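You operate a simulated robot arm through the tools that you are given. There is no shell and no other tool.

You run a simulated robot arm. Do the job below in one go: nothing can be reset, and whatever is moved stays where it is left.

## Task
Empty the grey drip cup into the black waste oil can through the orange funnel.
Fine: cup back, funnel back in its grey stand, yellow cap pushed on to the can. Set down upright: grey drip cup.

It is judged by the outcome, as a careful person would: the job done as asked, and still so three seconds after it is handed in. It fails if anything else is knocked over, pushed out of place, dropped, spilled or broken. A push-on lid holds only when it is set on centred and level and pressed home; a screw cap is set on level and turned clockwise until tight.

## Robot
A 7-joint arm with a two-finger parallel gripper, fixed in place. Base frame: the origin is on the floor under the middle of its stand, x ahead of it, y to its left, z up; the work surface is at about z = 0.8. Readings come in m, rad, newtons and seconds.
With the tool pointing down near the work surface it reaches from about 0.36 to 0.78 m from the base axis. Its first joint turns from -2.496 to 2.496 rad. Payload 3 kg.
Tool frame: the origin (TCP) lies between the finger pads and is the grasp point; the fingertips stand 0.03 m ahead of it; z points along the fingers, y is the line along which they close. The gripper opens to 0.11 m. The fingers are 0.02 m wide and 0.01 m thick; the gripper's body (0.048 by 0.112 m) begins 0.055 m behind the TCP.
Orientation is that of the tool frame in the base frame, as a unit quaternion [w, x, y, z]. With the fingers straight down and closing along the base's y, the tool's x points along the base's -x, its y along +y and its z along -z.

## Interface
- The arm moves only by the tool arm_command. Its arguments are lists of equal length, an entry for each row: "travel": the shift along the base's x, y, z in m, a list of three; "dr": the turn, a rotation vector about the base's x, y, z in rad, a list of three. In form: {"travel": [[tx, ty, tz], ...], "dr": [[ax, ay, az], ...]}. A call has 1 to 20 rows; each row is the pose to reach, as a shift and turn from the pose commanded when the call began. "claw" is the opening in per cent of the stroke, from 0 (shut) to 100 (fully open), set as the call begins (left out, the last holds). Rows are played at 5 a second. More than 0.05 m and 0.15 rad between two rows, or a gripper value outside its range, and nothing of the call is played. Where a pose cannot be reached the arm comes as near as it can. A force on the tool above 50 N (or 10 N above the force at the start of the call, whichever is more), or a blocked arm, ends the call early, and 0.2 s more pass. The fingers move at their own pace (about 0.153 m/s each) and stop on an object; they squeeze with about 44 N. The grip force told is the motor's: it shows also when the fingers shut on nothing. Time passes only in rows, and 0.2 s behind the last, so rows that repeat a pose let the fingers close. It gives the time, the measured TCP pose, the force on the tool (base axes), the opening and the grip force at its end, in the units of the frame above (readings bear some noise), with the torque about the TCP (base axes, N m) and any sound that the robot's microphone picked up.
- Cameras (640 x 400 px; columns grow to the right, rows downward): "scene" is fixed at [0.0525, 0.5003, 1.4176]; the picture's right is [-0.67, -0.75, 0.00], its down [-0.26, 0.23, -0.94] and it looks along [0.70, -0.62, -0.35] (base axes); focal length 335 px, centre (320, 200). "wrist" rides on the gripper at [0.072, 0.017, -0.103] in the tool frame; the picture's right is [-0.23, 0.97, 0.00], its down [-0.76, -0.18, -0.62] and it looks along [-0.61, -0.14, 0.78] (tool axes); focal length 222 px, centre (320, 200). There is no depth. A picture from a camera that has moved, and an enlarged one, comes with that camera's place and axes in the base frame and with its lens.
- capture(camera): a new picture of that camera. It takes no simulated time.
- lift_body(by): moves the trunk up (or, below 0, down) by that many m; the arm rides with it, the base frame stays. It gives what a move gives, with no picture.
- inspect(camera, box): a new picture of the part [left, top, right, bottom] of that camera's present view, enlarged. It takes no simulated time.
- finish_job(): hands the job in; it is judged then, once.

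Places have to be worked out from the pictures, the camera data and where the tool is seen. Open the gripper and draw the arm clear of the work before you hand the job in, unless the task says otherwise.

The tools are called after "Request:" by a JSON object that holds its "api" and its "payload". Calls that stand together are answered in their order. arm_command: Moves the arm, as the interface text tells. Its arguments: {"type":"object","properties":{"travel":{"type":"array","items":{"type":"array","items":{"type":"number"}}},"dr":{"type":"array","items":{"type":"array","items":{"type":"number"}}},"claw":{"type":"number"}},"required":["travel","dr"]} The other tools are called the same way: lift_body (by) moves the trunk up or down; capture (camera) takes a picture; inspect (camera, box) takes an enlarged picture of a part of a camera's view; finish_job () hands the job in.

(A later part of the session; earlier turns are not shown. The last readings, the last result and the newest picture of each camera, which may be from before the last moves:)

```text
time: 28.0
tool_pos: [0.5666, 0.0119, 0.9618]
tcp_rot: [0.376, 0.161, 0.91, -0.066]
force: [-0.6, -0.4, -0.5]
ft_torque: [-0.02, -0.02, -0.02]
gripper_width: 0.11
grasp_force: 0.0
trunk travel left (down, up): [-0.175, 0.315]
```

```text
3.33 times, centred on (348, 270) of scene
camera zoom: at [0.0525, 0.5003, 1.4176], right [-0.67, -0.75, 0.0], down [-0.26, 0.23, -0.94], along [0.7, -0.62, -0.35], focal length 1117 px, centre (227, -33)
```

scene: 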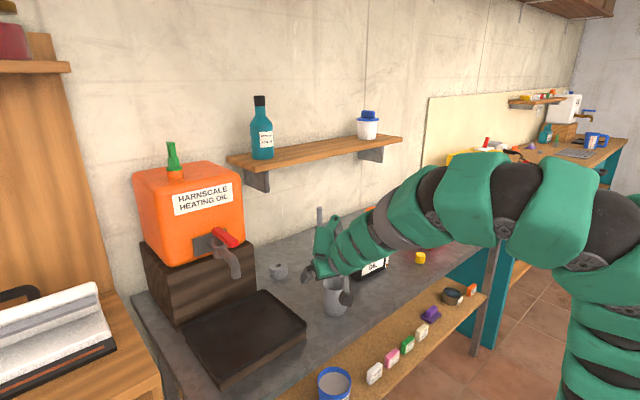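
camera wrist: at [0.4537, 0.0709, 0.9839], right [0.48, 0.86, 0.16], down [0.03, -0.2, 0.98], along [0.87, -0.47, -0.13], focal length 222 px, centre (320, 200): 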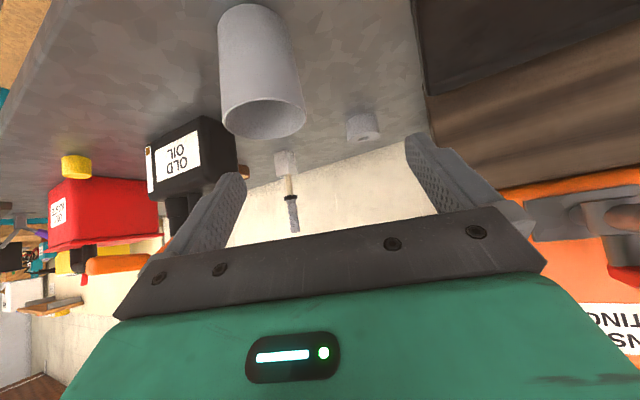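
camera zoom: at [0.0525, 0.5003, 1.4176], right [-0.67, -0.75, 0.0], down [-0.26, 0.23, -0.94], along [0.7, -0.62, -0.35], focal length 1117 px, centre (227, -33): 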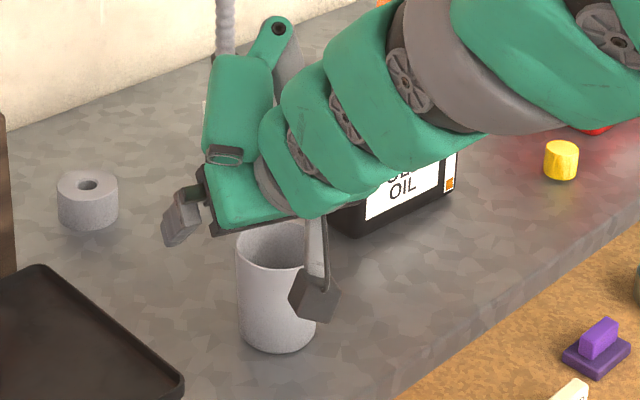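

The cup axis is at about (0.597, -0.0465), rim z ≈ 0.885 and 0.071 m across. I move onto the approach line, 9 cm back from the grasp.

Request:
{"api": "arm_command", "payload": {"travel": [[-0.01, -0.012, -0.01], [-0.02, -0.024, -0.022], [-0.0295, -0.0365, -0.036], [-0.0295, -0.0365, -0.036]], "dr": [[0, 0, 0], [0, 0, 0], [0, 0, 0], [0, 0, 0]]}}

Request:
{"api": "capture", "payload": {"camera": "wrist"}}

```text
time: 29.0
tool_pos: [0.5371, -0.0257, 0.9256]
tcp_rot: [0.376, 0.159, 0.91, -0.066]
force: [-0.3, 0.6, 0.1]
ft_torque: [0.01, 0.01, -0.01]
gripper_width: 0.1099
grasp_force: 0.0
trunk travel left (down, up): [-0.175, 0.315]
```

```text
taken
camera wrist: at [0.4246, 0.0335, 0.9489], right [0.48, 0.86, 0.16], down [0.03, -0.2, 0.98], along [0.87, -0.47, -0.12], focal length 222 px, centre (320, 200)
```

wrist: 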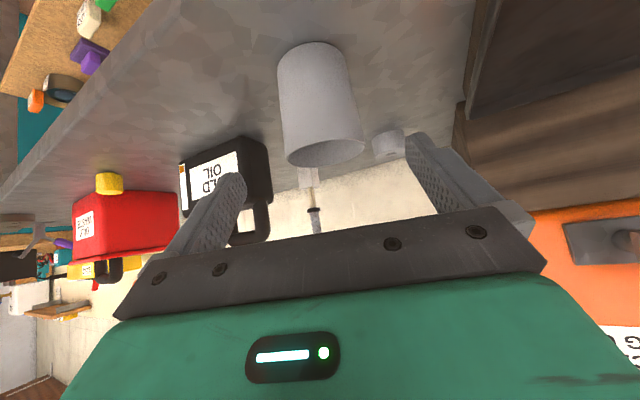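

The cup is exactly on the fingers' centre line. I advance along the tool axis until the cup is between the pads.

Request:
{"api": "arm_command", "payload": {"travel": [[0.0133, -0.0049, -0.0141], [0.0266, -0.0098, -0.0283], [0.0399, -0.0147, -0.0424], [0.0532, -0.0196, -0.0566], [0.0598, -0.022, -0.0636], [0.0598, -0.022, -0.0636]], "dr": [[0, 0, 0], [0, 0, 0], [0, 0, 0], [0, 0, 0], [0, 0, 0], [0, 0, 0]]}}

Request:
{"api": "capture", "payload": {"camera": "wrist"}}

Request:
{"api": "inspect", "payload": {"camera": "scene", "box": [290, 230, 386, 350]}}

```text
time: 30.4
tool_pos: [0.5971, -0.0451, 0.8617]
tcp_rot: [0.376, 0.16, 0.91, -0.066]
force: [-0.4, 0.2, -0.7]
ft_torque: [-0.01, -0.04, 0.01]
gripper_width: 0.1099
grasp_force: 0.0
trunk travel left (down, up): [-0.175, 0.315]
```

```text
taken
camera wrist: at [0.484, 0.0127, 0.8842], right [0.48, 0.86, 0.16], down [0.03, -0.2, 0.98], along [0.87, -0.47, -0.13], focal length 222 px, centre (320, 200)
```

wrist: 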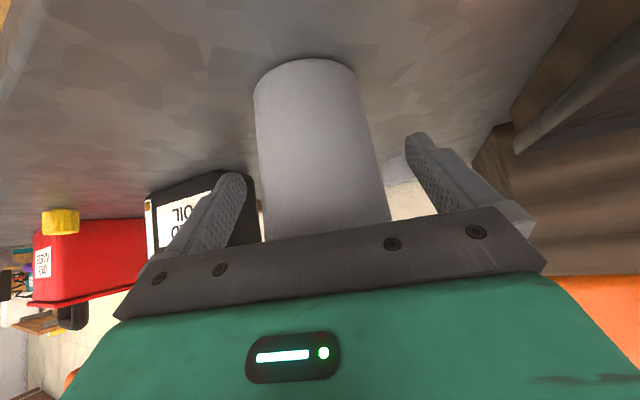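

```text
3.33 times, centred on (338, 290) of scene
camera zoom: at [0.0525, 0.5003, 1.4176], right [-0.67, -0.75, 0.0], down [-0.26, 0.23, -0.94], along [0.7, -0.62, -0.35], focal length 1117 px, centre (260, -100)
```

zoom: 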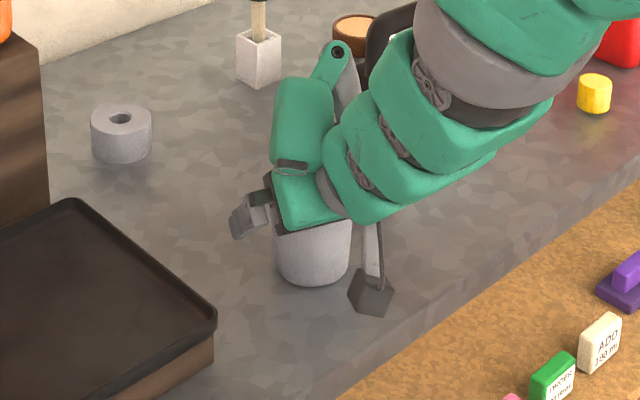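

The cup is centred between the pads with clearance from the gripper body. Now I close.

Request:
{"api": "arm_command", "payload": {"travel": [[0, 0, 0], [0, 0, 0], [0, 0, 0]], "dr": [[0, 0, 0], [0, 0, 0], [0, 0, 0]], "claw": 0}}

Request:
{"api": "capture", "payload": {"camera": "wrist"}}

```text
time: 31.2
tool_pos: [0.5952, -0.0457, 0.8624]
tcp_rot: [0.376, 0.161, 0.91, -0.066]
force: [-0.3, -1.7, 2.6]
ft_torque: [-0.2, 0.04, -0.03]
gripper_width: 0.0666
grasp_force: 44.1
trunk travel left (down, up): [-0.175, 0.315]
```

```text
taken
camera wrist: at [0.4838, 0.0127, 0.8844], right [0.48, 0.86, 0.16], down [0.03, -0.2, 0.98], along [0.87, -0.47, -0.12], focal length 222 px, centre (320, 200)
```

wrist: 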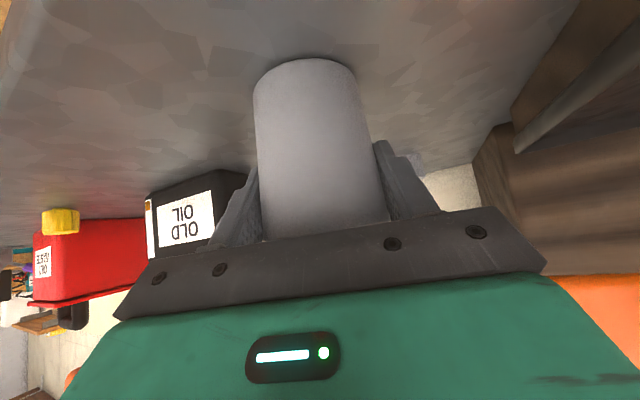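

The cup is gripped at 0.0666 m. I lift slowly straight up 6 cm and check that it isn't slipping.

Request:
{"api": "arm_command", "payload": {"travel": [[0, 0, 0.008], [0, 0, 0.018], [0, 0, 0.03], [0, 0, 0.045], [0, 0, 0.06], [0, 0, 0.06]], "dr": [[0, 0, 0], [0, 0, 0], [0, 0, 0], [0, 0, 0], [0, 0, 0], [0, 0, 0]]}}

Request:
{"api": "capture", "payload": {"camera": "wrist"}}

Request:
{"api": "inspect", "payload": {"camera": "scene", "box": [290, 210, 386, 330]}}

```text
time: 32.6
tool_pos: [0.5943, -0.045, 0.9216]
tcp_rot: [0.375, 0.16, 0.911, -0.066]
force: [0.2, 0.9, -0.7]
ft_torque: [-0.03, 0.02, 0.01]
gripper_width: 0.0666
grasp_force: 44.1
trunk travel left (down, up): [-0.175, 0.315]
```

```text
taken
camera wrist: at [0.4832, 0.0126, 0.9444], right [0.48, 0.86, 0.16], down [0.03, -0.2, 0.98], along [0.87, -0.47, -0.13], focal length 222 px, centre (320, 200)
```

wrist: 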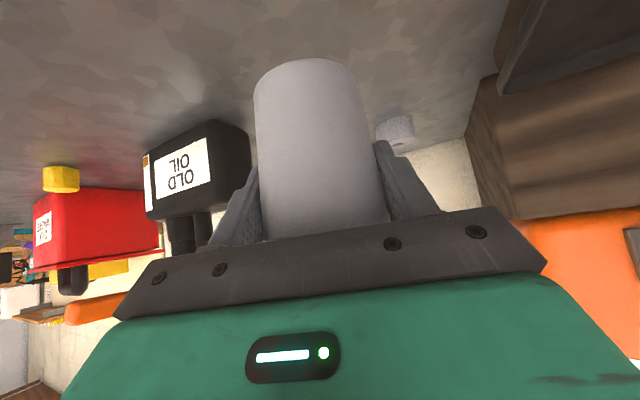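

```text
3.33 times, centred on (338, 270) of scene
camera zoom: at [0.0525, 0.5003, 1.4176], right [-0.67, -0.75, 0.0], down [-0.26, 0.23, -0.94], along [0.7, -0.62, -0.35], focal length 1117 px, centre (260, -33)
```

zoom: 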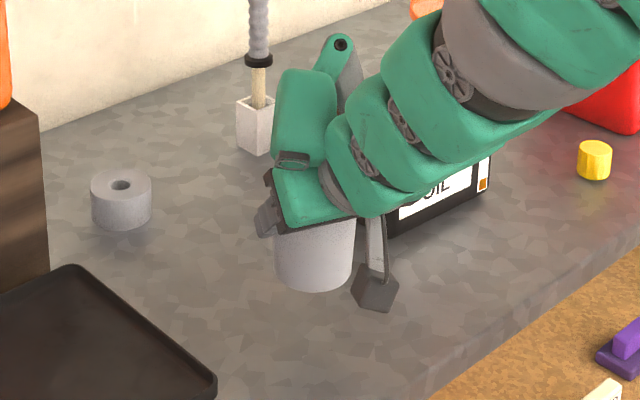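

The cup is held firmly with no slip. I raise it and carry it over to a spot high beside the funnel, still upright, at a gentle pace.

Request:
{"api": "arm_command", "payload": {"travel": [[0, 0, 0.015], [0.002, -0.003, 0.04], [0.006, -0.01, 0.07], [0.012, -0.02, 0.1], [0.02, -0.035, 0.13], [0.03, -0.053, 0.155], [0.042, -0.075, 0.173], [0.056, -0.098, 0.183], [0.068, -0.12, 0.188], [0.08, -0.14, 0.188], [0.089, -0.156, 0.188], [0.094, -0.166, 0.188], [0.096, -0.169, 0.188], [0.096, -0.169, 0.188]], "dr": [[0, 0, 0], [0, 0, 0], [0, 0, 0], [0, 0, 0], [0, 0, 0], [0, 0, 0], [0, 0, 0], [0, 0, 0], [0, 0, 0], [0, 0, 0], [0, 0, 0], [0, 0, 0], [0, 0, 0], [0, 0, 0]]}}

Request:
{"api": "capture", "payload": {"camera": "wrist"}}

Request:
{"api": "capture", "payload": {"camera": "scene"}}

```text
time: 35.6
tool_pos: [0.6922, -0.2154, 1.1086]
tcp_rot: [0.376, 0.161, 0.91, -0.066]
force: [-0.7, 0.4, -0.8]
ft_torque: [0.02, -0.01, 0.0]
gripper_width: 0.0662
grasp_force: 43.5
trunk travel left (down, up): [-0.175, 0.315]
```

```text
taken
camera wrist: at [0.5805, -0.1567, 1.1329], right [0.48, 0.86, 0.16], down [0.03, -0.2, 0.98], along [0.87, -0.47, -0.13], focal length 222 px, centre (320, 200)
```

wrist: 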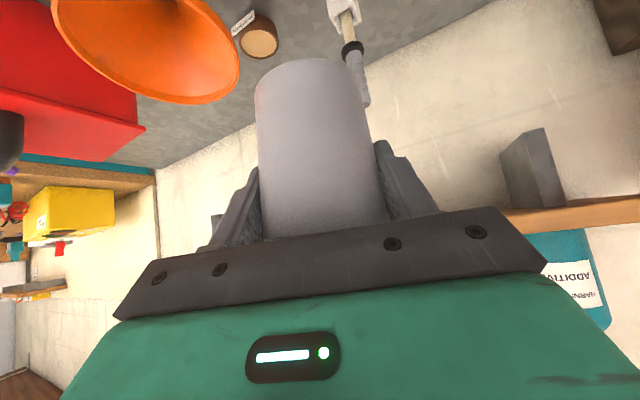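

```text
taken
```

scene: 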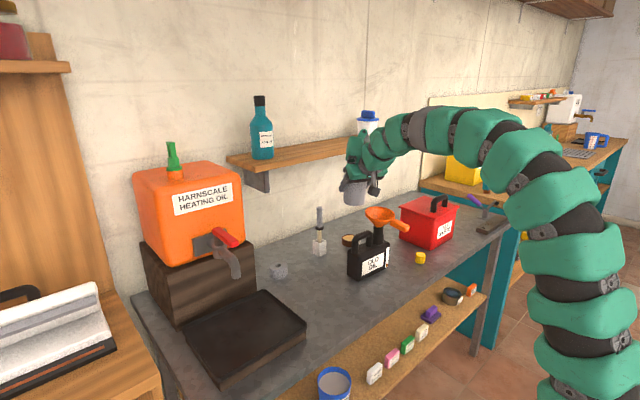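

The funnel rim matches my estimate. I tilt the cup about 35° while it is still high, short of pouring, and bring its lip towards the funnel.

Request:
{"api": "arm_command", "payload": {"travel": [[0, 0, 0], [-0.002, -0.005, 0], [-0.004, -0.01, 0], [-0.006, -0.015, 0], [-0.008, -0.02, 0], [-0.01, -0.025, 0], [-0.0125, -0.0295, 0], [-0.0125, -0.0295, 0]], "dr": [[0.0564, -0.0206, 0], [0.1409, -0.0514, 0], [0.2349, -0.0857, 0], [0.3288, -0.12, 0], [0.4227, -0.1543, 0], [0.5167, -0.1886, 0], [0.5636, -0.2057, 0], [0.5636, -0.2057, 0]]}}

Request:
{"api": "capture", "payload": {"camera": "wrist"}}

Request:
{"api": "inspect", "payload": {"camera": "scene", "box": [320, 130, 448, 290]}}

```text
time: 37.4
tool_pos: [0.6785, -0.2438, 1.1094]
tcp_rot: [0.407, 0.264, 0.85, 0.206]
force: [1.0, 0.1, -0.8]
ft_torque: [-0.03, 0.0, -0.04]
gripper_width: 0.0662
grasp_force: 44.3
trunk travel left (down, up): [-0.175, 0.315]
```

```text
taken
camera wrist: at [0.5619, -0.2003, 1.1374], right [0.4, 0.61, 0.68], down [-0.15, -0.69, 0.71], along [0.91, -0.38, -0.18], focal length 222 px, centre (320, 200)
```

wrist: 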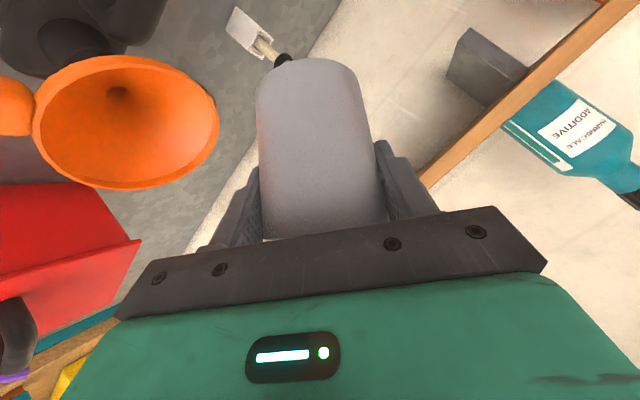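

```text
2.50 times, centred on (384, 210) of scene
camera zoom: at [0.0525, 0.5003, 1.4176], right [-0.67, -0.75, 0.0], down [-0.26, 0.23, -0.94], along [0.7, -0.62, -0.35], focal length 838 px, centre (160, 175)
```

zoom: 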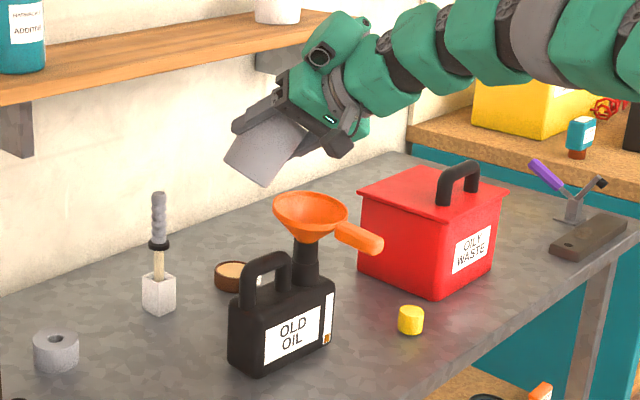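

The lip is lined up above the near half of the funnel. I tilt slightly more, to about 43°, and lower so the lip is about 5 cm above the funnel rim.

Request:
{"api": "arm_command", "payload": {"travel": [[0, 0, -0.005], [0, 0, -0.015], [0, 0, -0.03], [0, 0, -0.045], [0, 0, -0.056], [0, 0, -0.06], [0, 0, -0.06]], "dr": [[0.047, -0.0171, 0], [0.094, -0.0343, 0], [0.141, -0.0514, 0], [0.141, -0.0514, 0], [0.141, -0.0514, 0], [0.141, -0.0514, 0], [0.141, -0.0514, 0]]}}

Request:
{"api": "capture", "payload": {"camera": "wrist"}}

Request:
{"api": "inspect", "payload": {"camera": "scene", "box": [320, 150, 448, 270]}}

```text
time: 39.0
tool_pos: [0.679, -0.2434, 1.0489]
tcp_rot: [0.408, 0.287, 0.823, 0.272]
force: [0.9, 1.6, -0.1]
ft_torque: [-0.01, -0.04, 0.01]
gripper_width: 0.0655
grasp_force: 44.1
trunk travel left (down, up): [-0.175, 0.315]
```

```text
taken
camera wrist: at [0.5611, -0.2038, 1.077], right [0.36, 0.51, 0.78], down [-0.18, -0.78, 0.6], along [0.92, -0.35, -0.19], focal length 222 px, centre (320, 200)
```

wrist: 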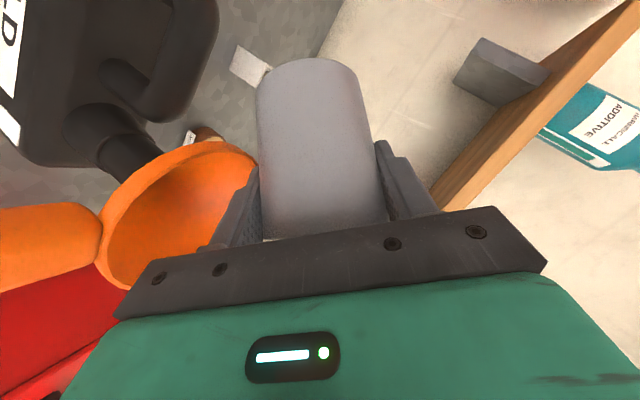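

```text
3.33 times, centred on (384, 210) of scene
camera zoom: at [0.0525, 0.5003, 1.4176], right [-0.67, -0.75, 0.0], down [-0.26, 0.23, -0.94], along [0.7, -0.62, -0.35], focal length 1117 px, centre (107, 167)
```

zoom: 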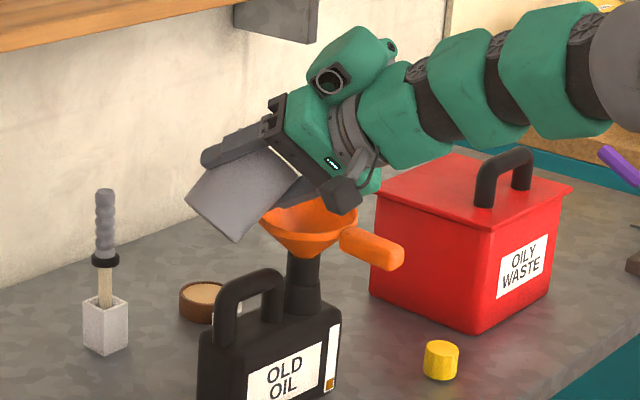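

The lip sits over the funnel and everything is clear. I tilt slowly to about 60°, moving the tool so the lip stays fixed in space, then check the flow.

Request:
{"api": "arm_command", "payload": {"travel": [[-0.0001, -0.0004, 0.0022], [-0.0003, -0.0009, 0.0043], [-0.0005, -0.0015, 0.0063], [-0.0008, -0.0021, 0.0083], [-0.001, -0.0029, 0.0103], [-0.0013, -0.0037, 0.0123], [-0.0013, -0.0037, 0.0123]], "dr": [[0.047, -0.0171, 0], [0.0939, -0.0343, 0], [0.1409, -0.0514, 0], [0.1879, -0.0686, 0], [0.2349, -0.0857, 0], [0.2818, -0.1029, 0], [0.2818, -0.1029, 0]]}}

Request:
{"api": "capture", "payload": {"camera": "wrist"}}

Request:
{"api": "inspect", "payload": {"camera": "scene", "box": [340, 170, 436, 230]}}

```text
time: 40.6
tool_pos: [0.6794, -0.2485, 1.0624]
tcp_rot: [0.407, 0.329, 0.753, 0.398]
force: [0.7, 0.3, -0.3]
ft_torque: [-0.04, 0.01, -0.01]
gripper_width: 0.0656
grasp_force: 44.3
trunk travel left (down, up): [-0.175, 0.315]
```

```text
taken
camera wrist: at [0.5574, -0.2155, 1.0882], right [0.27, 0.27, 0.92], down [-0.23, -0.91, 0.33], along [0.94, -0.3, -0.18], focal length 222 px, centre (320, 200)
```

wrist: 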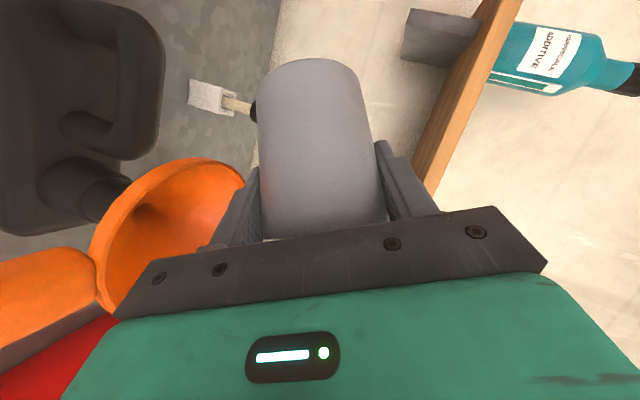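

```text
6.67 times, centred on (388, 200) of scene
camera zoom: at [0.0525, 0.5003, 1.4176], right [-0.67, -0.75, 0.0], down [-0.26, 0.23, -0.94], along [0.7, -0.62, -0.35], focal length 2235 px, centre (-133, 200)
```

zoom: 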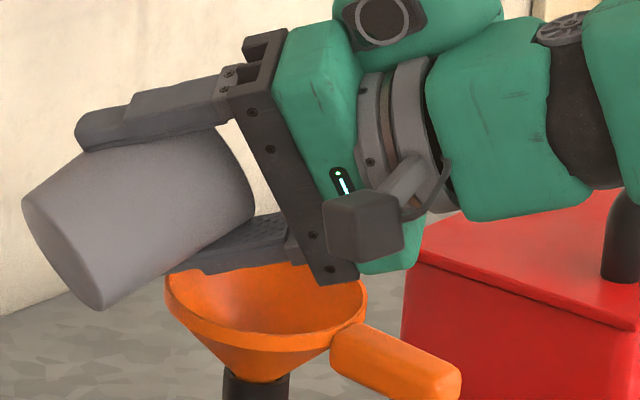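

Nothing is flowing yet at 60°, and the alignment looks right. I continue slowly to about 69° and check.

Request:
{"api": "arm_command", "payload": {"travel": [[-0.0004, -0.0009, 0.0019], [-0.0008, -0.0019, 0.0037], [-0.0012, -0.003, 0.0055], [-0.0012, -0.003, 0.0055]], "dr": [[0.047, -0.0171, 0], [0.0939, -0.0343, 0], [0.1409, -0.0514, 0], [0.1409, -0.0514, 0]]}}

Request:
{"api": "inspect", "payload": {"camera": "scene", "box": [340, 170, 436, 230]}}

Request:
{"api": "capture", "payload": {"camera": "wrist"}}

```text
time: 41.6
tool_pos: [0.6772, -0.2508, 1.0659]
tcp_rot: [0.401, 0.346, 0.713, 0.459]
force: [-0.9, 1.1, -1.7]
ft_torque: [0.0, 0.01, 0.01]
gripper_width: 0.0659
grasp_force: 43.8
trunk travel left (down, up): [-0.175, 0.315]
```

```text
6.67 times, centred on (388, 200) of scene
camera zoom: at [0.0525, 0.5003, 1.4176], right [-0.67, -0.75, 0.0], down [-0.26, 0.23, -0.94], along [0.7, -0.62, -0.35], focal length 2235 px, centre (-133, 200)
```

zoom: 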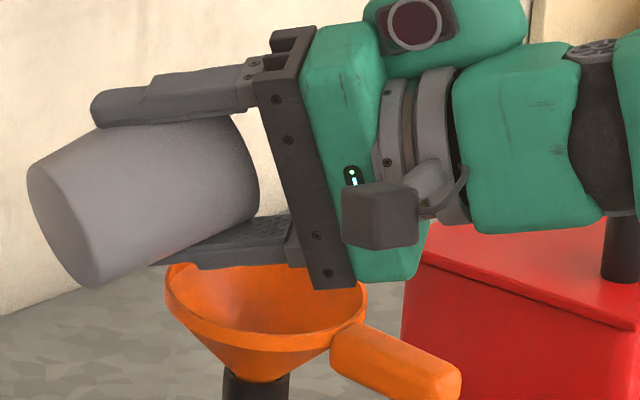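

```text
taken
camera wrist: at [0.5547, -0.2219, 1.0918], right [0.22, 0.14, 0.97], down [-0.24, -0.95, 0.19], along [0.94, -0.28, -0.18], focal length 222 px, centre (320, 200)
```

wrist: 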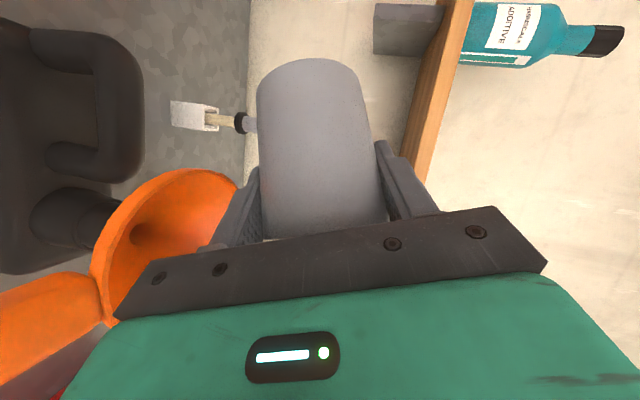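

The lower finger sits close to the pouring lip. Before any oil flows, I spin the cup about its own axis by 0.6 rad. That moves the finger away from the lip and lifts the gripper body, without changing the tilt.

Request:
{"api": "arm_command", "payload": {"travel": [[0, 0, 0], [0, 0, 0], [0, 0, 0], [0, 0, 0], [0, 0, 0], [0, 0, 0], [0, 0, 0]], "dr": [[0.032, 0.0876, -0.0362], [0.0639, 0.1751, -0.0725], [0.0959, 0.2627, -0.1087], [0.1278, 0.3502, -0.145], [0.1598, 0.4378, -0.1812], [0.1918, 0.5253, -0.2174], [0.1918, 0.5253, -0.2174]]}}

Request:
{"api": "inspect", "payload": {"camera": "scene", "box": [340, 170, 436, 230]}}

Request:
{"api": "capture", "payload": {"camera": "wrist"}}

```text
time: 43.2
tool_pos: [0.6763, -0.2513, 1.0666]
tcp_rot: [0.215, 0.564, 0.705, 0.373]
force: [0.4, 0.1, -0.9]
ft_torque: [-0.06, 0.01, 0.06]
gripper_width: 0.0655
grasp_force: 44.0
trunk travel left (down, up): [-0.175, 0.315]
```

```text
6.67 times, centred on (388, 200) of scene
camera zoom: at [0.0525, 0.5003, 1.4176], right [-0.67, -0.75, 0.0], down [-0.26, 0.23, -0.94], along [0.7, -0.62, -0.35], focal length 2235 px, centre (-133, 200)
```

zoom: 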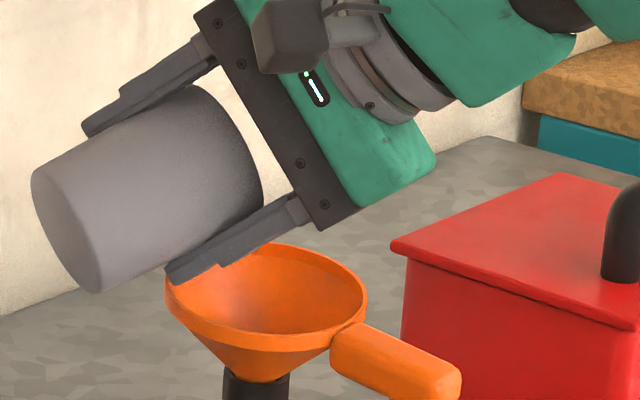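

```text
taken
camera wrist: at [0.5923, -0.2105, 1.1545], right [0.68, -0.13, 0.72], down [-0.36, -0.92, 0.17], along [0.64, -0.37, -0.67], focal length 222 px, centre (320, 200)
```

wrist: 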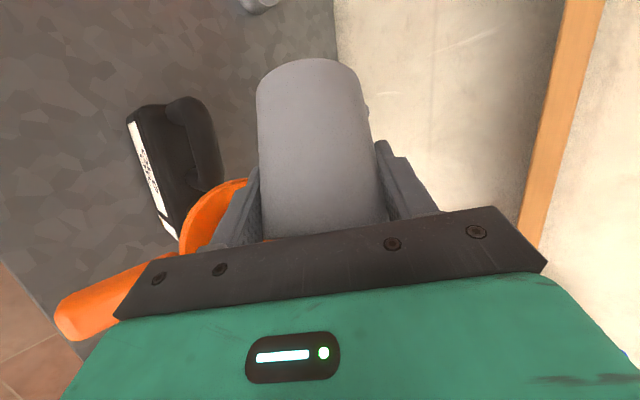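

There is much better clearance now and the lip is clear over the funnel. I continue tilting in small steps.

Request:
{"api": "arm_command", "payload": {"travel": [[-0.0004, -0.0012, 0.0017], [-0.0009, -0.0025, 0.0033], [-0.0013, -0.0038, 0.0049], [-0.0013, -0.0038, 0.0049]], "dr": [[0.047, -0.0171, 0], [0.0939, -0.0343, 0], [0.1409, -0.0514, 0], [0.1409, -0.0514, 0]]}}

Request:
{"api": "inspect", "payload": {"camera": "scene", "box": [340, 170, 436, 230]}}

```text
time: 44.2
tool_pos: [0.6765, -0.2556, 1.0725]
tcp_rot: [0.193, 0.567, 0.67, 0.438]
force: [0.1, -0.1, -0.7]
ft_torque: [0.01, 0.03, 0.01]
gripper_width: 0.0656
grasp_force: 43.8
trunk travel left (down, up): [-0.175, 0.315]
```

```text
6.67 times, centred on (388, 200) of scene
camera zoom: at [0.0525, 0.5003, 1.4176], right [-0.67, -0.75, 0.0], down [-0.26, 0.23, -0.94], along [0.7, -0.62, -0.35], focal length 2235 px, centre (-133, 200)
```

zoom: 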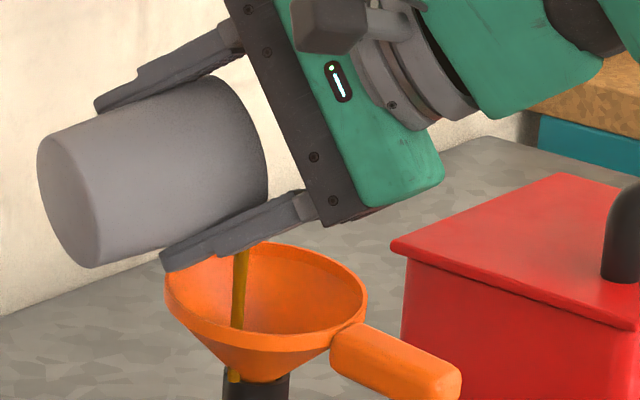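

Oil is flowing into the funnel. I zoom in at once to make sure nothing runs outside it.

Request:
{"api": "inspect", "payload": {"camera": "scene", "box": [360, 195, 408, 235]}}

Request:
{"api": "inspect", "payload": {"camera": "scene", "box": [340, 200, 420, 290]}}

```text
10.00 times, centred on (384, 215) of scene
camera zoom: at [0.0525, 0.5003, 1.4176], right [-0.67, -0.75, 0.0], down [-0.26, 0.23, -0.94], along [0.7, -0.62, -0.35], focal length 3352 px, centre (-320, 50)
```

zoom: 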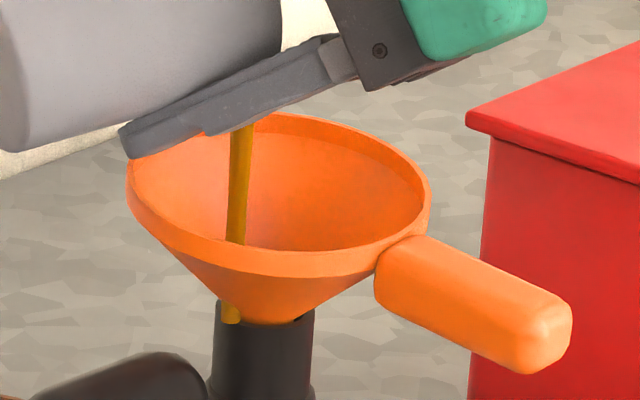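

```text
4.44 times, centred on (380, 245) of scene
camera zoom: at [0.0525, 0.5003, 1.4176], right [-0.67, -0.75, 0.0], down [-0.26, 0.23, -0.94], along [0.7, -0.62, -0.35], focal length 1490 px, centre (53, 0)
```

zoom: 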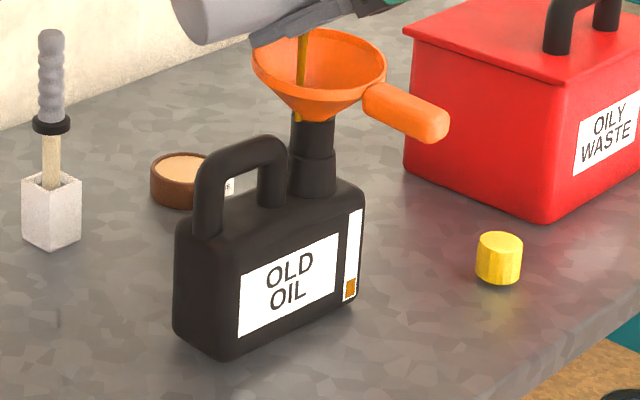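

The oil stream falls about 1.3 cm short of the funnel axis. I shift the lip to the funnel's centre and let it run.

Request:
{"api": "arm_command", "payload": {"travel": [[-0.0005, -0.006, 0], [-0.001, -0.0135, 0], [-0.001, -0.0135, 0]], "dr": [[0, 0, 0], [0, 0, 0], [0, 0, 0]]}}

Request:
{"api": "inspect", "payload": {"camera": "scene", "box": [360, 195, 408, 235]}}

Request:
{"api": "inspect", "payload": {"camera": "scene", "box": [340, 200, 420, 290]}}

```text
time: 45.0
tool_pos: [0.6737, -0.2681, 1.0725]
tcp_rot: [0.193, 0.567, 0.672, 0.436]
force: [0.8, -0.2, -1.0]
ft_torque: [0.0, 0.03, -0.04]
gripper_width: 0.0655
grasp_force: 44.5
trunk travel left (down, up): [-0.175, 0.315]
```

```text
10.00 times, centred on (384, 215) of scene
camera zoom: at [0.0525, 0.5003, 1.4176], right [-0.67, -0.75, 0.0], down [-0.26, 0.23, -0.94], along [0.7, -0.62, -0.35], focal length 3352 px, centre (-320, 50)
```

zoom: 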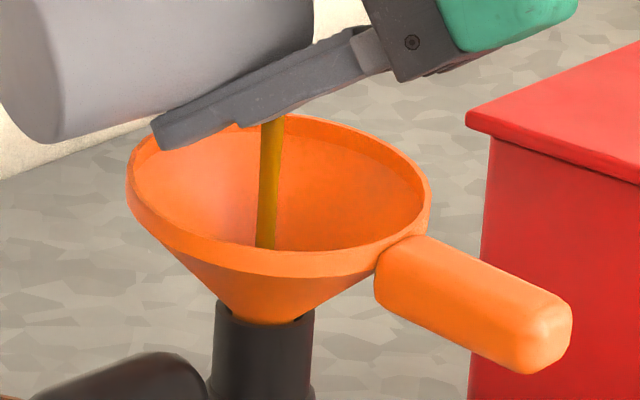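

```text
4.44 times, centred on (380, 245) of scene
camera zoom: at [0.0525, 0.5003, 1.4176], right [-0.67, -0.75, 0.0], down [-0.26, 0.23, -0.94], along [0.7, -0.62, -0.35], focal length 1490 px, centre (53, 0)
```

zoom: 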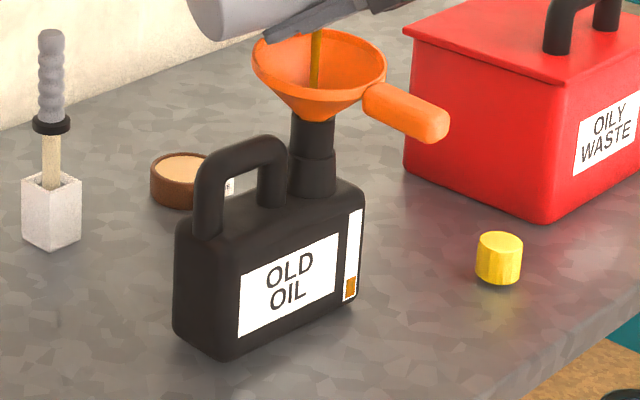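

The stream now falls down the centre of the funnel. I keep tilting slowly to 90°, holding the lip in place.

Request:
{"api": "arm_command", "payload": {"travel": [[0, 0, 0], [-0.0004, -0.001, 0.001], [-0.0007, -0.0019, 0.002], [-0.0011, -0.0029, 0.003], [-0.0015, -0.0039, 0.0038], [-0.0018, -0.0048, 0.0046], [-0.0022, -0.0058, 0.0054], [-0.0025, -0.0068, 0.0062], [-0.0025, -0.0068, 0.0062], [-0.0025, -0.0068, 0.0062]], "dr": [[0, 0, 0], [0.0313, -0.0114, 0], [0.0626, -0.0229, 0], [0.0939, -0.0343, 0], [0.1221, -0.0446, 0], [0.1503, -0.0549, 0], [0.1785, -0.0651, 0], [0.2067, -0.0754, 0], [0.2067, -0.0754, 0], [0.2067, -0.0754, 0]]}}

Request:
{"api": "inspect", "payload": {"camera": "scene", "box": [360, 195, 408, 235]}}

Request:
{"api": "inspect", "payload": {"camera": "scene", "box": [340, 170, 436, 290]}}

```text
time: 47.2
tool_pos: [0.6725, -0.2751, 1.0794]
tcp_rot: [0.159, 0.567, 0.614, 0.525]
force: [0.2, -1.2, -0.6]
ft_torque: [-0.02, -0.01, 0.02]
gripper_width: 0.0655
grasp_force: 44.2
trunk travel left (down, up): [-0.175, 0.315]
```

```text
10.00 times, centred on (384, 215) of scene
camera zoom: at [0.0525, 0.5003, 1.4176], right [-0.67, -0.75, 0.0], down [-0.26, 0.23, -0.94], along [0.7, -0.62, -0.35], focal length 3352 px, centre (-320, 50)
```

zoom: 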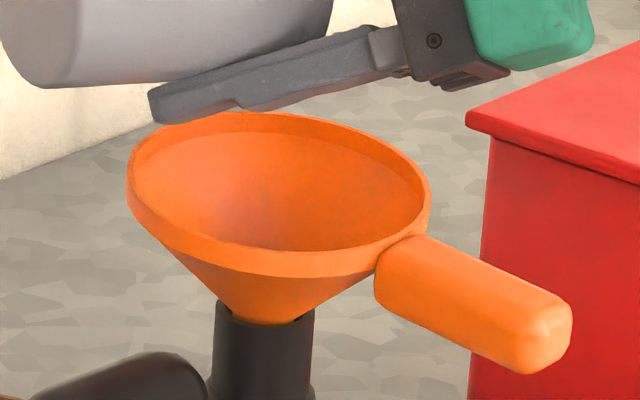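

```text
3.33 times, centred on (388, 230) of scene
camera zoom: at [0.0525, 0.5003, 1.4176], right [-0.67, -0.75, 0.0], down [-0.26, 0.23, -0.94], along [0.7, -0.62, -0.35], focal length 1117 px, centre (93, 100)
```

zoom: 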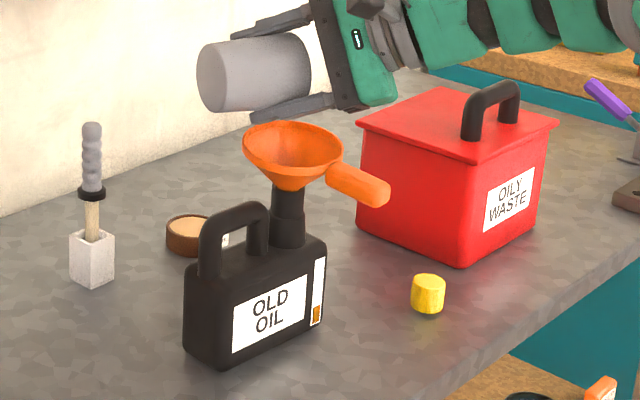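

The stream has stopped at 90°. I continue to about 120° and hold so the cup empties completely.

Request:
{"api": "arm_command", "payload": {"travel": [[-0.0009, -0.0022, 0.0014], [-0.0017, -0.0045, 0.0028], [-0.0024, -0.0063, 0.0036], [-0.003, -0.0082, 0.0044], [-0.0037, -0.01, 0.0052], [-0.0044, -0.012, 0.0057], [-0.0051, -0.0139, 0.0063], [-0.0058, -0.0159, 0.0068], [-0.0066, -0.0179, 0.007], [-0.0073, -0.0199, 0.0072], [-0.0073, -0.0199, 0.0072], [-0.0073, -0.0199, 0.0072], [-0.0073, -0.0199, 0.0072], [-0.0073, -0.0199, 0.0072]], "dr": [[0.0611, -0.0223, 0], [0.1221, -0.0446, 0], [0.1691, -0.0617, 0], [0.2161, -0.0789, 0], [0.263, -0.096, 0], [0.31, -0.1132, 0], [0.357, -0.1303, 0], [0.4039, -0.1474, 0], [0.4509, -0.1646, 0], [0.4979, -0.1817, 0], [0.4979, -0.1817, 0], [0.4979, -0.1817, 0], [0.4979, -0.1817, 0], [0.4979, -0.1817, 0]]}}

Request:
{"api": "inspect", "payload": {"camera": "scene", "box": [340, 170, 436, 290]}}

Request:
{"api": "capture", "payload": {"camera": "wrist"}}

```text
time: 50.2
tool_pos: [0.6659, -0.2946, 1.085]
tcp_rot: [0.07, 0.54, 0.449, 0.708]
force: [0.2, 0.5, 0.1]
ft_torque: [-0.04, 0.0, 0.05]
gripper_width: 0.0657
grasp_force: 44.1
trunk travel left (down, up): [-0.175, 0.315]
```

```text
3.33 times, centred on (388, 230) of scene
camera zoom: at [0.0525, 0.5003, 1.4176], right [-0.67, -0.75, 0.0], down [-0.26, 0.23, -0.94], along [0.7, -0.62, -0.35], focal length 1117 px, centre (93, 100)
```

zoom: 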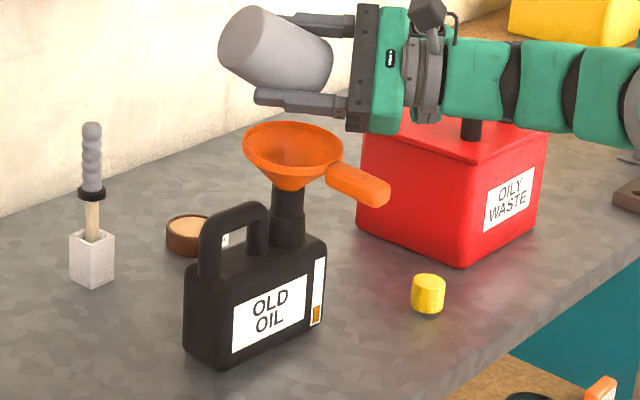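

```text
taken
camera wrist: at [0.5559, -0.3207, 1.1474], right [0.47, -0.7, 0.53], down [-0.27, -0.69, -0.67], along [0.84, 0.17, -0.52], focal length 222 px, centre (320, 200)
```

wrist: 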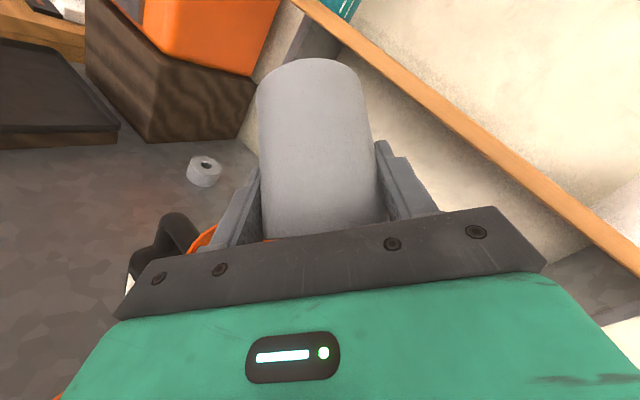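

The cup is at 120° and no stream remains. I hold a moment for the last drops, then tilt back with the lip still above the funnel.

Request:
{"api": "arm_command", "payload": {"travel": [[0, 0, 0], [0, 0, 0], [0, 0, 0], [0, 0, 0], [0, 0, 0], [0.0015, 0.004, -0.0004], [0.0036, 0.0099, -0.002], [0.0056, 0.0154, -0.0044], [0.0073, 0.0199, -0.0072], [0.0087, 0.0238, -0.0104], [0.0098, 0.0267, -0.0134], [0.0107, 0.0293, -0.0166], [0.0111, 0.0305, -0.0183], [0.0111, 0.0305, -0.0183]], "dr": [[0, 0, 0], [0, 0, 0], [0, 0, 0], [0, 0, 0], [0, 0, 0], [-0.0939, 0.0343, 0], [-0.2349, 0.0857, 0], [-0.3758, 0.1372, 0], [-0.4979, 0.1817, 0], [-0.6106, 0.2229, 0], [-0.7046, 0.2572, 0], [-0.7985, 0.2915, 0], [-0.8455, 0.3086, 0], [-0.8455, 0.3086, 0]]}}

Request:
{"api": "inspect", "payload": {"camera": "scene", "box": [340, 170, 436, 290]}}

```text
time: 53.2
tool_pos: [0.6749, -0.2646, 1.0664]
tcp_rot: [0.215, 0.562, 0.706, 0.373]
force: [-0.6, 0.1, 0.3]
ft_torque: [-0.02, -0.02, -0.02]
gripper_width: 0.0659
grasp_force: 44.2
trunk travel left (down, up): [-0.175, 0.315]
```

```text
3.33 times, centred on (388, 230) of scene
camera zoom: at [0.0525, 0.5003, 1.4176], right [-0.67, -0.75, 0.0], down [-0.26, 0.23, -0.94], along [0.7, -0.62, -0.35], focal length 1117 px, centre (93, 100)
```

zoom: 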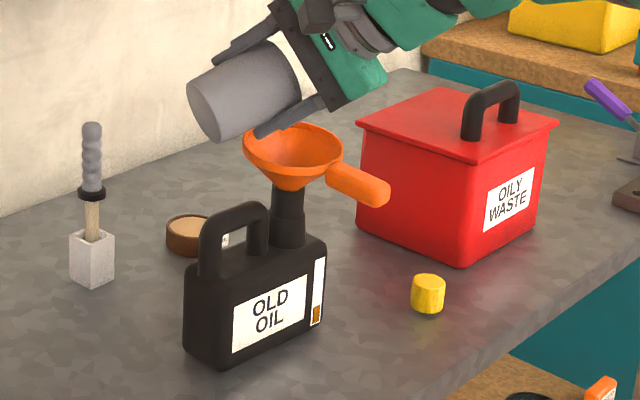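

The funnel and can are undisturbed. I raise the cup clear and undo the spin about the cup axis.

Request:
{"api": "arm_command", "payload": {"travel": [[0, 0, 0.02], [0, 0, 0.05], [0, 0, 0.075], [0, 0, 0.075], [0, 0, 0.075], [0, 0, 0.075], [0, 0, 0.075], [0, 0, 0.075], [0, 0, 0.075], [0, 0, 0.075]], "dr": [[0, 0, 0], [0, 0, 0], [0, 0, 0], [-0.032, -0.0876, 0.0362], [-0.0639, -0.1751, 0.0725], [-0.0959, -0.2627, 0.1087], [-0.1278, -0.3502, 0.145], [-0.1598, -0.4378, 0.1812], [-0.1918, -0.5253, 0.2174], [-0.1918, -0.5253, 0.2174]]}}

Request:
{"api": "arm_command", "payload": {"travel": [[0, 0, 0], [0, 0.002, 0], [0, 0.005, 0], [0, 0.008, 0], [0, 0.011, 0], [0, 0.015, 0], [0, 0.02, 0], [0, 0.025, 0], [0, 0.03, 0], [0, 0.03, 0], [0, 0.03, 0]], "dr": [[-0.1127, 0.0411, 0], [-0.2349, 0.0857, 0], [-0.357, 0.1303, 0], [-0.4791, 0.1749, 0], [-0.6012, 0.2195, 0], [-0.7234, 0.264, 0], [-0.8455, 0.3086, 0], [-0.9676, 0.3532, 0], [-1.0803, 0.3943, 0], [-1.1273, 0.4115, 0], [-1.1273, 0.4115, 0]]}}

Request:
{"api": "capture", "payload": {"camera": "wrist"}}

Request:
{"api": "capture", "payload": {"camera": "scene"}}

```text
time: 55.4
tool_pos: [0.6761, -0.2635, 1.1422]
tcp_rot: [0.402, 0.345, 0.713, 0.459]
force: [0.3, -0.6, -0.5]
ft_torque: [-0.01, 0.03, -0.02]
gripper_width: 0.0657
grasp_force: 43.9
trunk travel left (down, up): [-0.175, 0.315]
```

```text
time: 57.8
tool_pos: [0.6734, -0.235, 1.1407]
tcp_rot: [0.376, 0.161, 0.91, -0.068]
force: [0.4, -0.6, -1.6]
ft_torque: [0.04, 0.02, 0.04]
gripper_width: 0.0655
grasp_force: 43.8
trunk travel left (down, up): [-0.175, 0.315]
```

```text
taken
camera wrist: at [0.564, -0.1764, 1.1644], right [0.48, 0.86, 0.16], down [0.03, -0.2, 0.98], along [0.87, -0.47, -0.13], focal length 222 px, centre (320, 200)
```

wrist: 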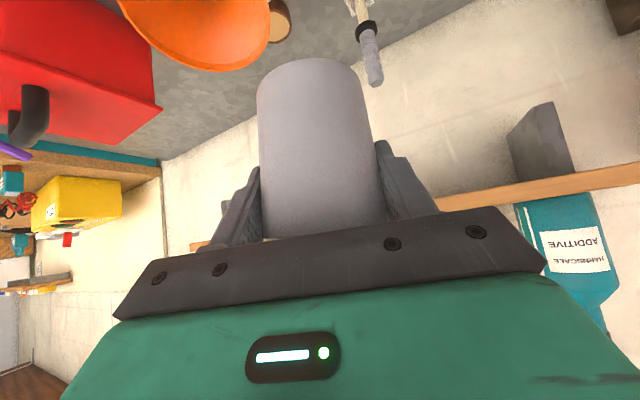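

```text
taken
```

scene: 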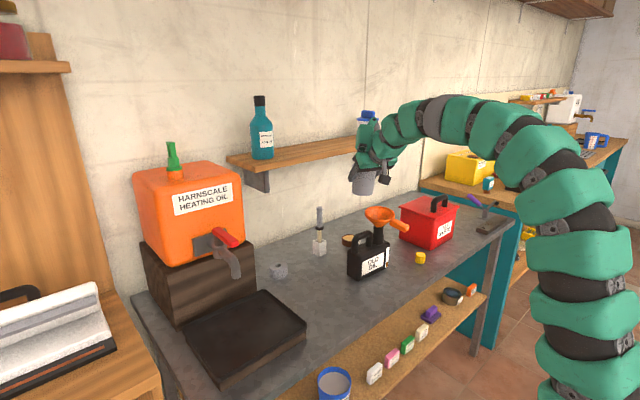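

The cup is upright in the carry orientation again. I bring it back above its original spot and lower it to about 5 mm above the table.

Request:
{"api": "arm_command", "payload": {"travel": [[-0.01, 0.024, -0.005], [-0.025, 0.058, -0.015], [-0.04, 0.095, -0.03], [-0.055, 0.13, -0.05], [-0.068, 0.16, -0.08], [-0.076, 0.18, -0.115], [-0.08, 0.1887, -0.15], [-0.08, 0.1887, -0.185], [-0.08, 0.1887, -0.215], [-0.08, 0.1887, -0.24], [-0.08, 0.1887, -0.258], [-0.08, 0.1887, -0.27], [-0.08, 0.1887, -0.2755], [-0.08, 0.1887, -0.2755]], "dr": [[0, 0, 0], [0, 0, 0], [0, 0, 0], [0, 0, 0], [0, 0, 0], [0, 0, 0], [0, 0, 0], [0, 0, 0], [0, 0, 0], [0, 0, 0], [0, 0, 0], [0, 0, 0], [0, 0, 0], [0, 0, 0]]}}

Request:
{"api": "capture", "payload": {"camera": "wrist"}}

Request:
{"api": "inspect", "payload": {"camera": "scene", "box": [290, 230, 386, 350]}}

```text
time: 60.8
tool_pos: [0.5947, -0.0461, 0.8666]
tcp_rot: [0.376, 0.161, 0.91, -0.067]
force: [-0.3, 0.6, -0.9]
ft_torque: [0.02, -0.04, 0.0]
gripper_width: 0.0653
grasp_force: 43.6
trunk travel left (down, up): [-0.175, 0.315]
```

```text
taken
camera wrist: at [0.4842, 0.0127, 0.8895], right [0.48, 0.86, 0.16], down [0.03, -0.2, 0.98], along [0.87, -0.47, -0.12], focal length 222 px, centre (320, 200)
```

wrist: 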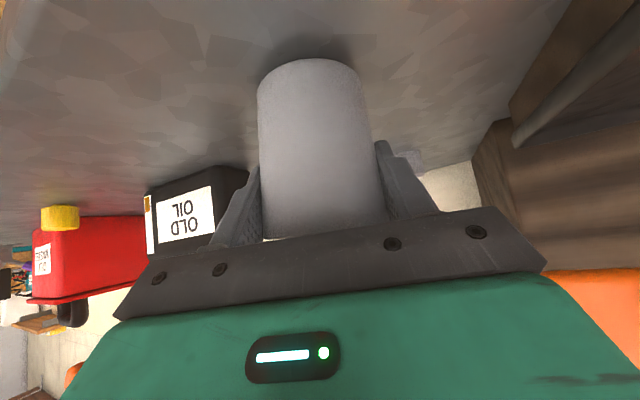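

```text
3.33 times, centred on (338, 290) of scene
camera zoom: at [0.0525, 0.5003, 1.4176], right [-0.67, -0.75, 0.0], down [-0.26, 0.23, -0.94], along [0.7, -0.62, -0.35], focal length 1117 px, centre (260, -100)
```

zoom: 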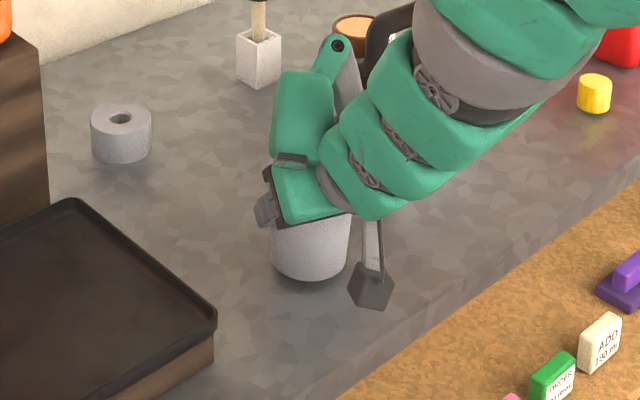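

The cup is about 5 mm above the table at its original place. I lower it in small steps until it touches.

Request:
{"api": "arm_command", "payload": {"travel": [[0, 0, -0.002], [0, 0, -0.0035], [0, 0, -0.0045], [0, 0, -0.0053]], "dr": [[0, 0, 0], [0, 0, 0], [0, 0, 0], [0, 0, 0]]}}

Request:
{"api": "inspect", "payload": {"camera": "wrist", "box": [240, 30, 400, 130]}}

```text
time: 61.8
tool_pos: [0.5965, -0.047, 0.8623]
tcp_rot: [0.376, 0.16, 0.91, -0.065]
force: [-0.1, -2.8, 10.2]
ft_torque: [-0.52, 0.04, 0.02]
gripper_width: 0.0655
grasp_force: 43.9
trunk travel left (down, up): [-0.175, 0.315]
```

```text
4.00 times, centred on (320, 80) of wrist
camera zoom: at [0.4843, 0.0124, 0.885], right [0.48, 0.86, 0.16], down [0.03, -0.2, 0.98], along [0.87, -0.47, -0.12], focal length 888 px, centre (320, 680)
```

zoom: 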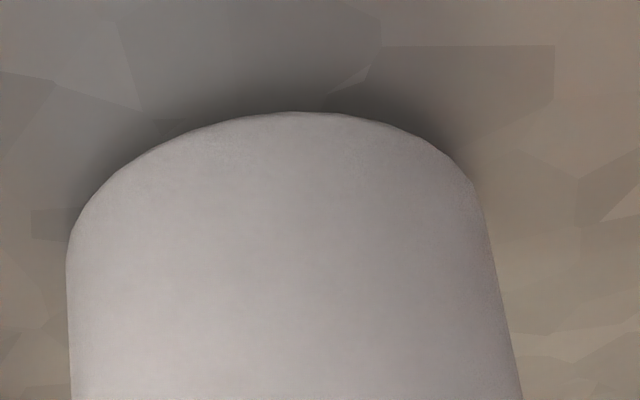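

The cup touches down, with the light contact force on one edge of its base. I ease up slightly and open the fingers so it settles flat.

Request:
{"api": "arm_command", "payload": {"travel": [[0, 0, 0.0008]], "dr": [[0, 0, 0]]}}

Request:
{"api": "arm_command", "payload": {"travel": [[0, 0, 0], [0, 0, 0], [0, 0, 0]], "dr": [[0, 0, 0], [0, 0, 0], [0, 0, 0]], "claw": 100}}

Request:
{"api": "capture", "payload": {"camera": "wrist"}}

```text
time: 62.2
tool_pos: [0.5955, -0.0454, 0.8616]
tcp_rot: [0.376, 0.161, 0.91, -0.066]
force: [1.1, 0.6, 4.1]
ft_torque: [-0.09, -0.05, 0.03]
gripper_width: 0.0656
grasp_force: 44.1
trunk travel left (down, up): [-0.175, 0.315]
```

```text
time: 63.0
tool_pos: [0.596, -0.0451, 0.8623]
tcp_rot: [0.376, 0.161, 0.91, -0.066]
force: [-0.4, 0.1, 0.1]
ft_torque: [0.01, 0.03, 0.0]
gripper_width: 0.1097
grasp_force: 0.0
trunk travel left (down, up): [-0.175, 0.315]
```

```text
taken
camera wrist: at [0.484, 0.0122, 0.8853], right [0.48, 0.86, 0.16], down [0.03, -0.2, 0.98], along [0.87, -0.47, -0.12], focal length 222 px, centre (320, 200)
```

wrist: 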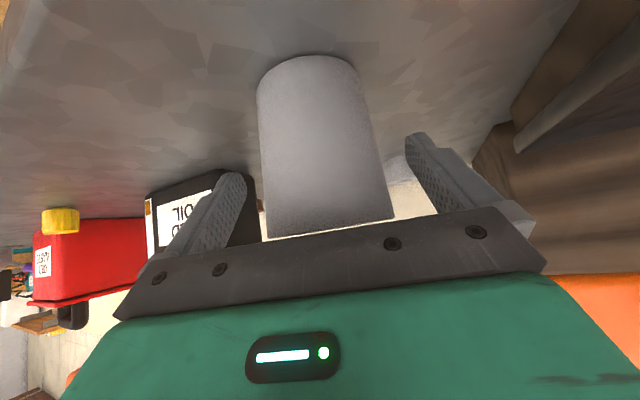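

The cup stands upright on its spot. I back straight out along the approach direction, then rise.

Request:
{"api": "arm_command", "payload": {"travel": [[-0.0133, 0.0049, 0.0141], [-0.0266, 0.0098, 0.0283], [-0.0399, 0.0147, 0.0424], [-0.0532, 0.0196, 0.0566], [-0.0598, 0.022, 0.0636], [-0.0598, 0.022, 0.09], [-0.0598, 0.022, 0.12], [-0.0598, 0.022, 0.15], [-0.0598, 0.022, 0.15]], "dr": [[0, 0, 0], [0, 0, 0], [0, 0, 0], [0, 0, 0], [0, 0, 0], [0, 0, 0], [0, 0, 0], [0, 0, 0], [0, 0, 0]]}}

Request:
{"api": "capture", "payload": {"camera": "scene"}}

Request:
{"api": "inspect", "payload": {"camera": "scene", "box": [340, 190, 436, 290]}}

Request:
{"api": "capture", "payload": {"camera": "wrist"}}

```text
time: 65.0
tool_pos: [0.5354, -0.0231, 1.0127]
tcp_rot: [0.376, 0.16, 0.91, -0.067]
force: [0.1, 0.4, 0.3]
ft_torque: [0.01, 0.02, -0.01]
gripper_width: 0.1099
grasp_force: 0.2
trunk travel left (down, up): [-0.175, 0.315]
```

```text
taken
```

scene: 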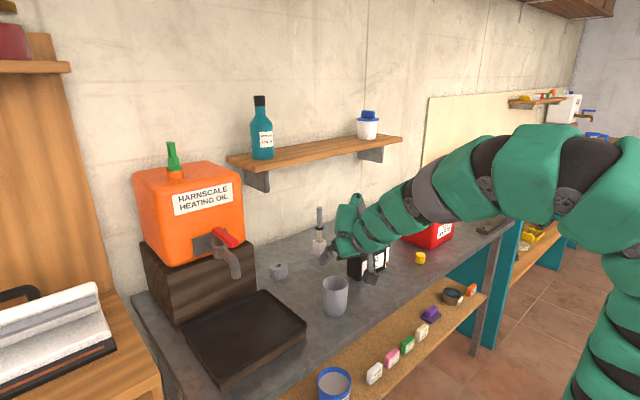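

```text
4.00 times, centred on (388, 240) of scene
camera zoom: at [0.0525, 0.5003, 1.4176], right [-0.67, -0.75, 0.0], down [-0.26, 0.23, -0.94], along [0.7, -0.62, -0.35], focal length 1341 px, centre (48, 40)
```

zoom: 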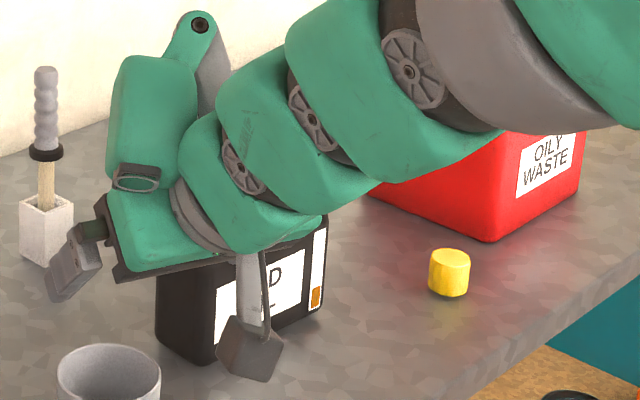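

```text
taken
camera wrist: at [0.4235, 0.035, 1.035], right [0.48, 0.86, 0.16], down [0.03, -0.2, 0.98], along [0.87, -0.47, -0.13], focal length 222 px, centre (320, 200)
```

wrist: 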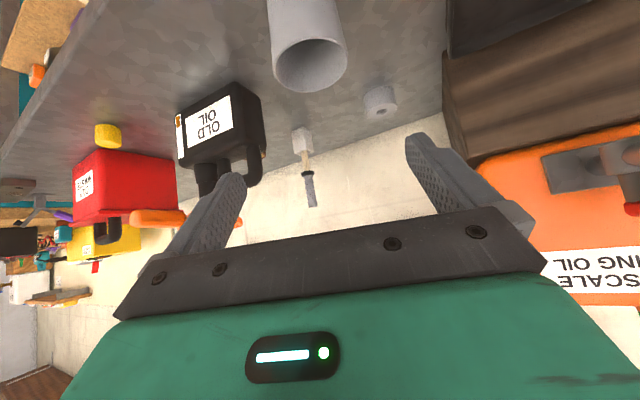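

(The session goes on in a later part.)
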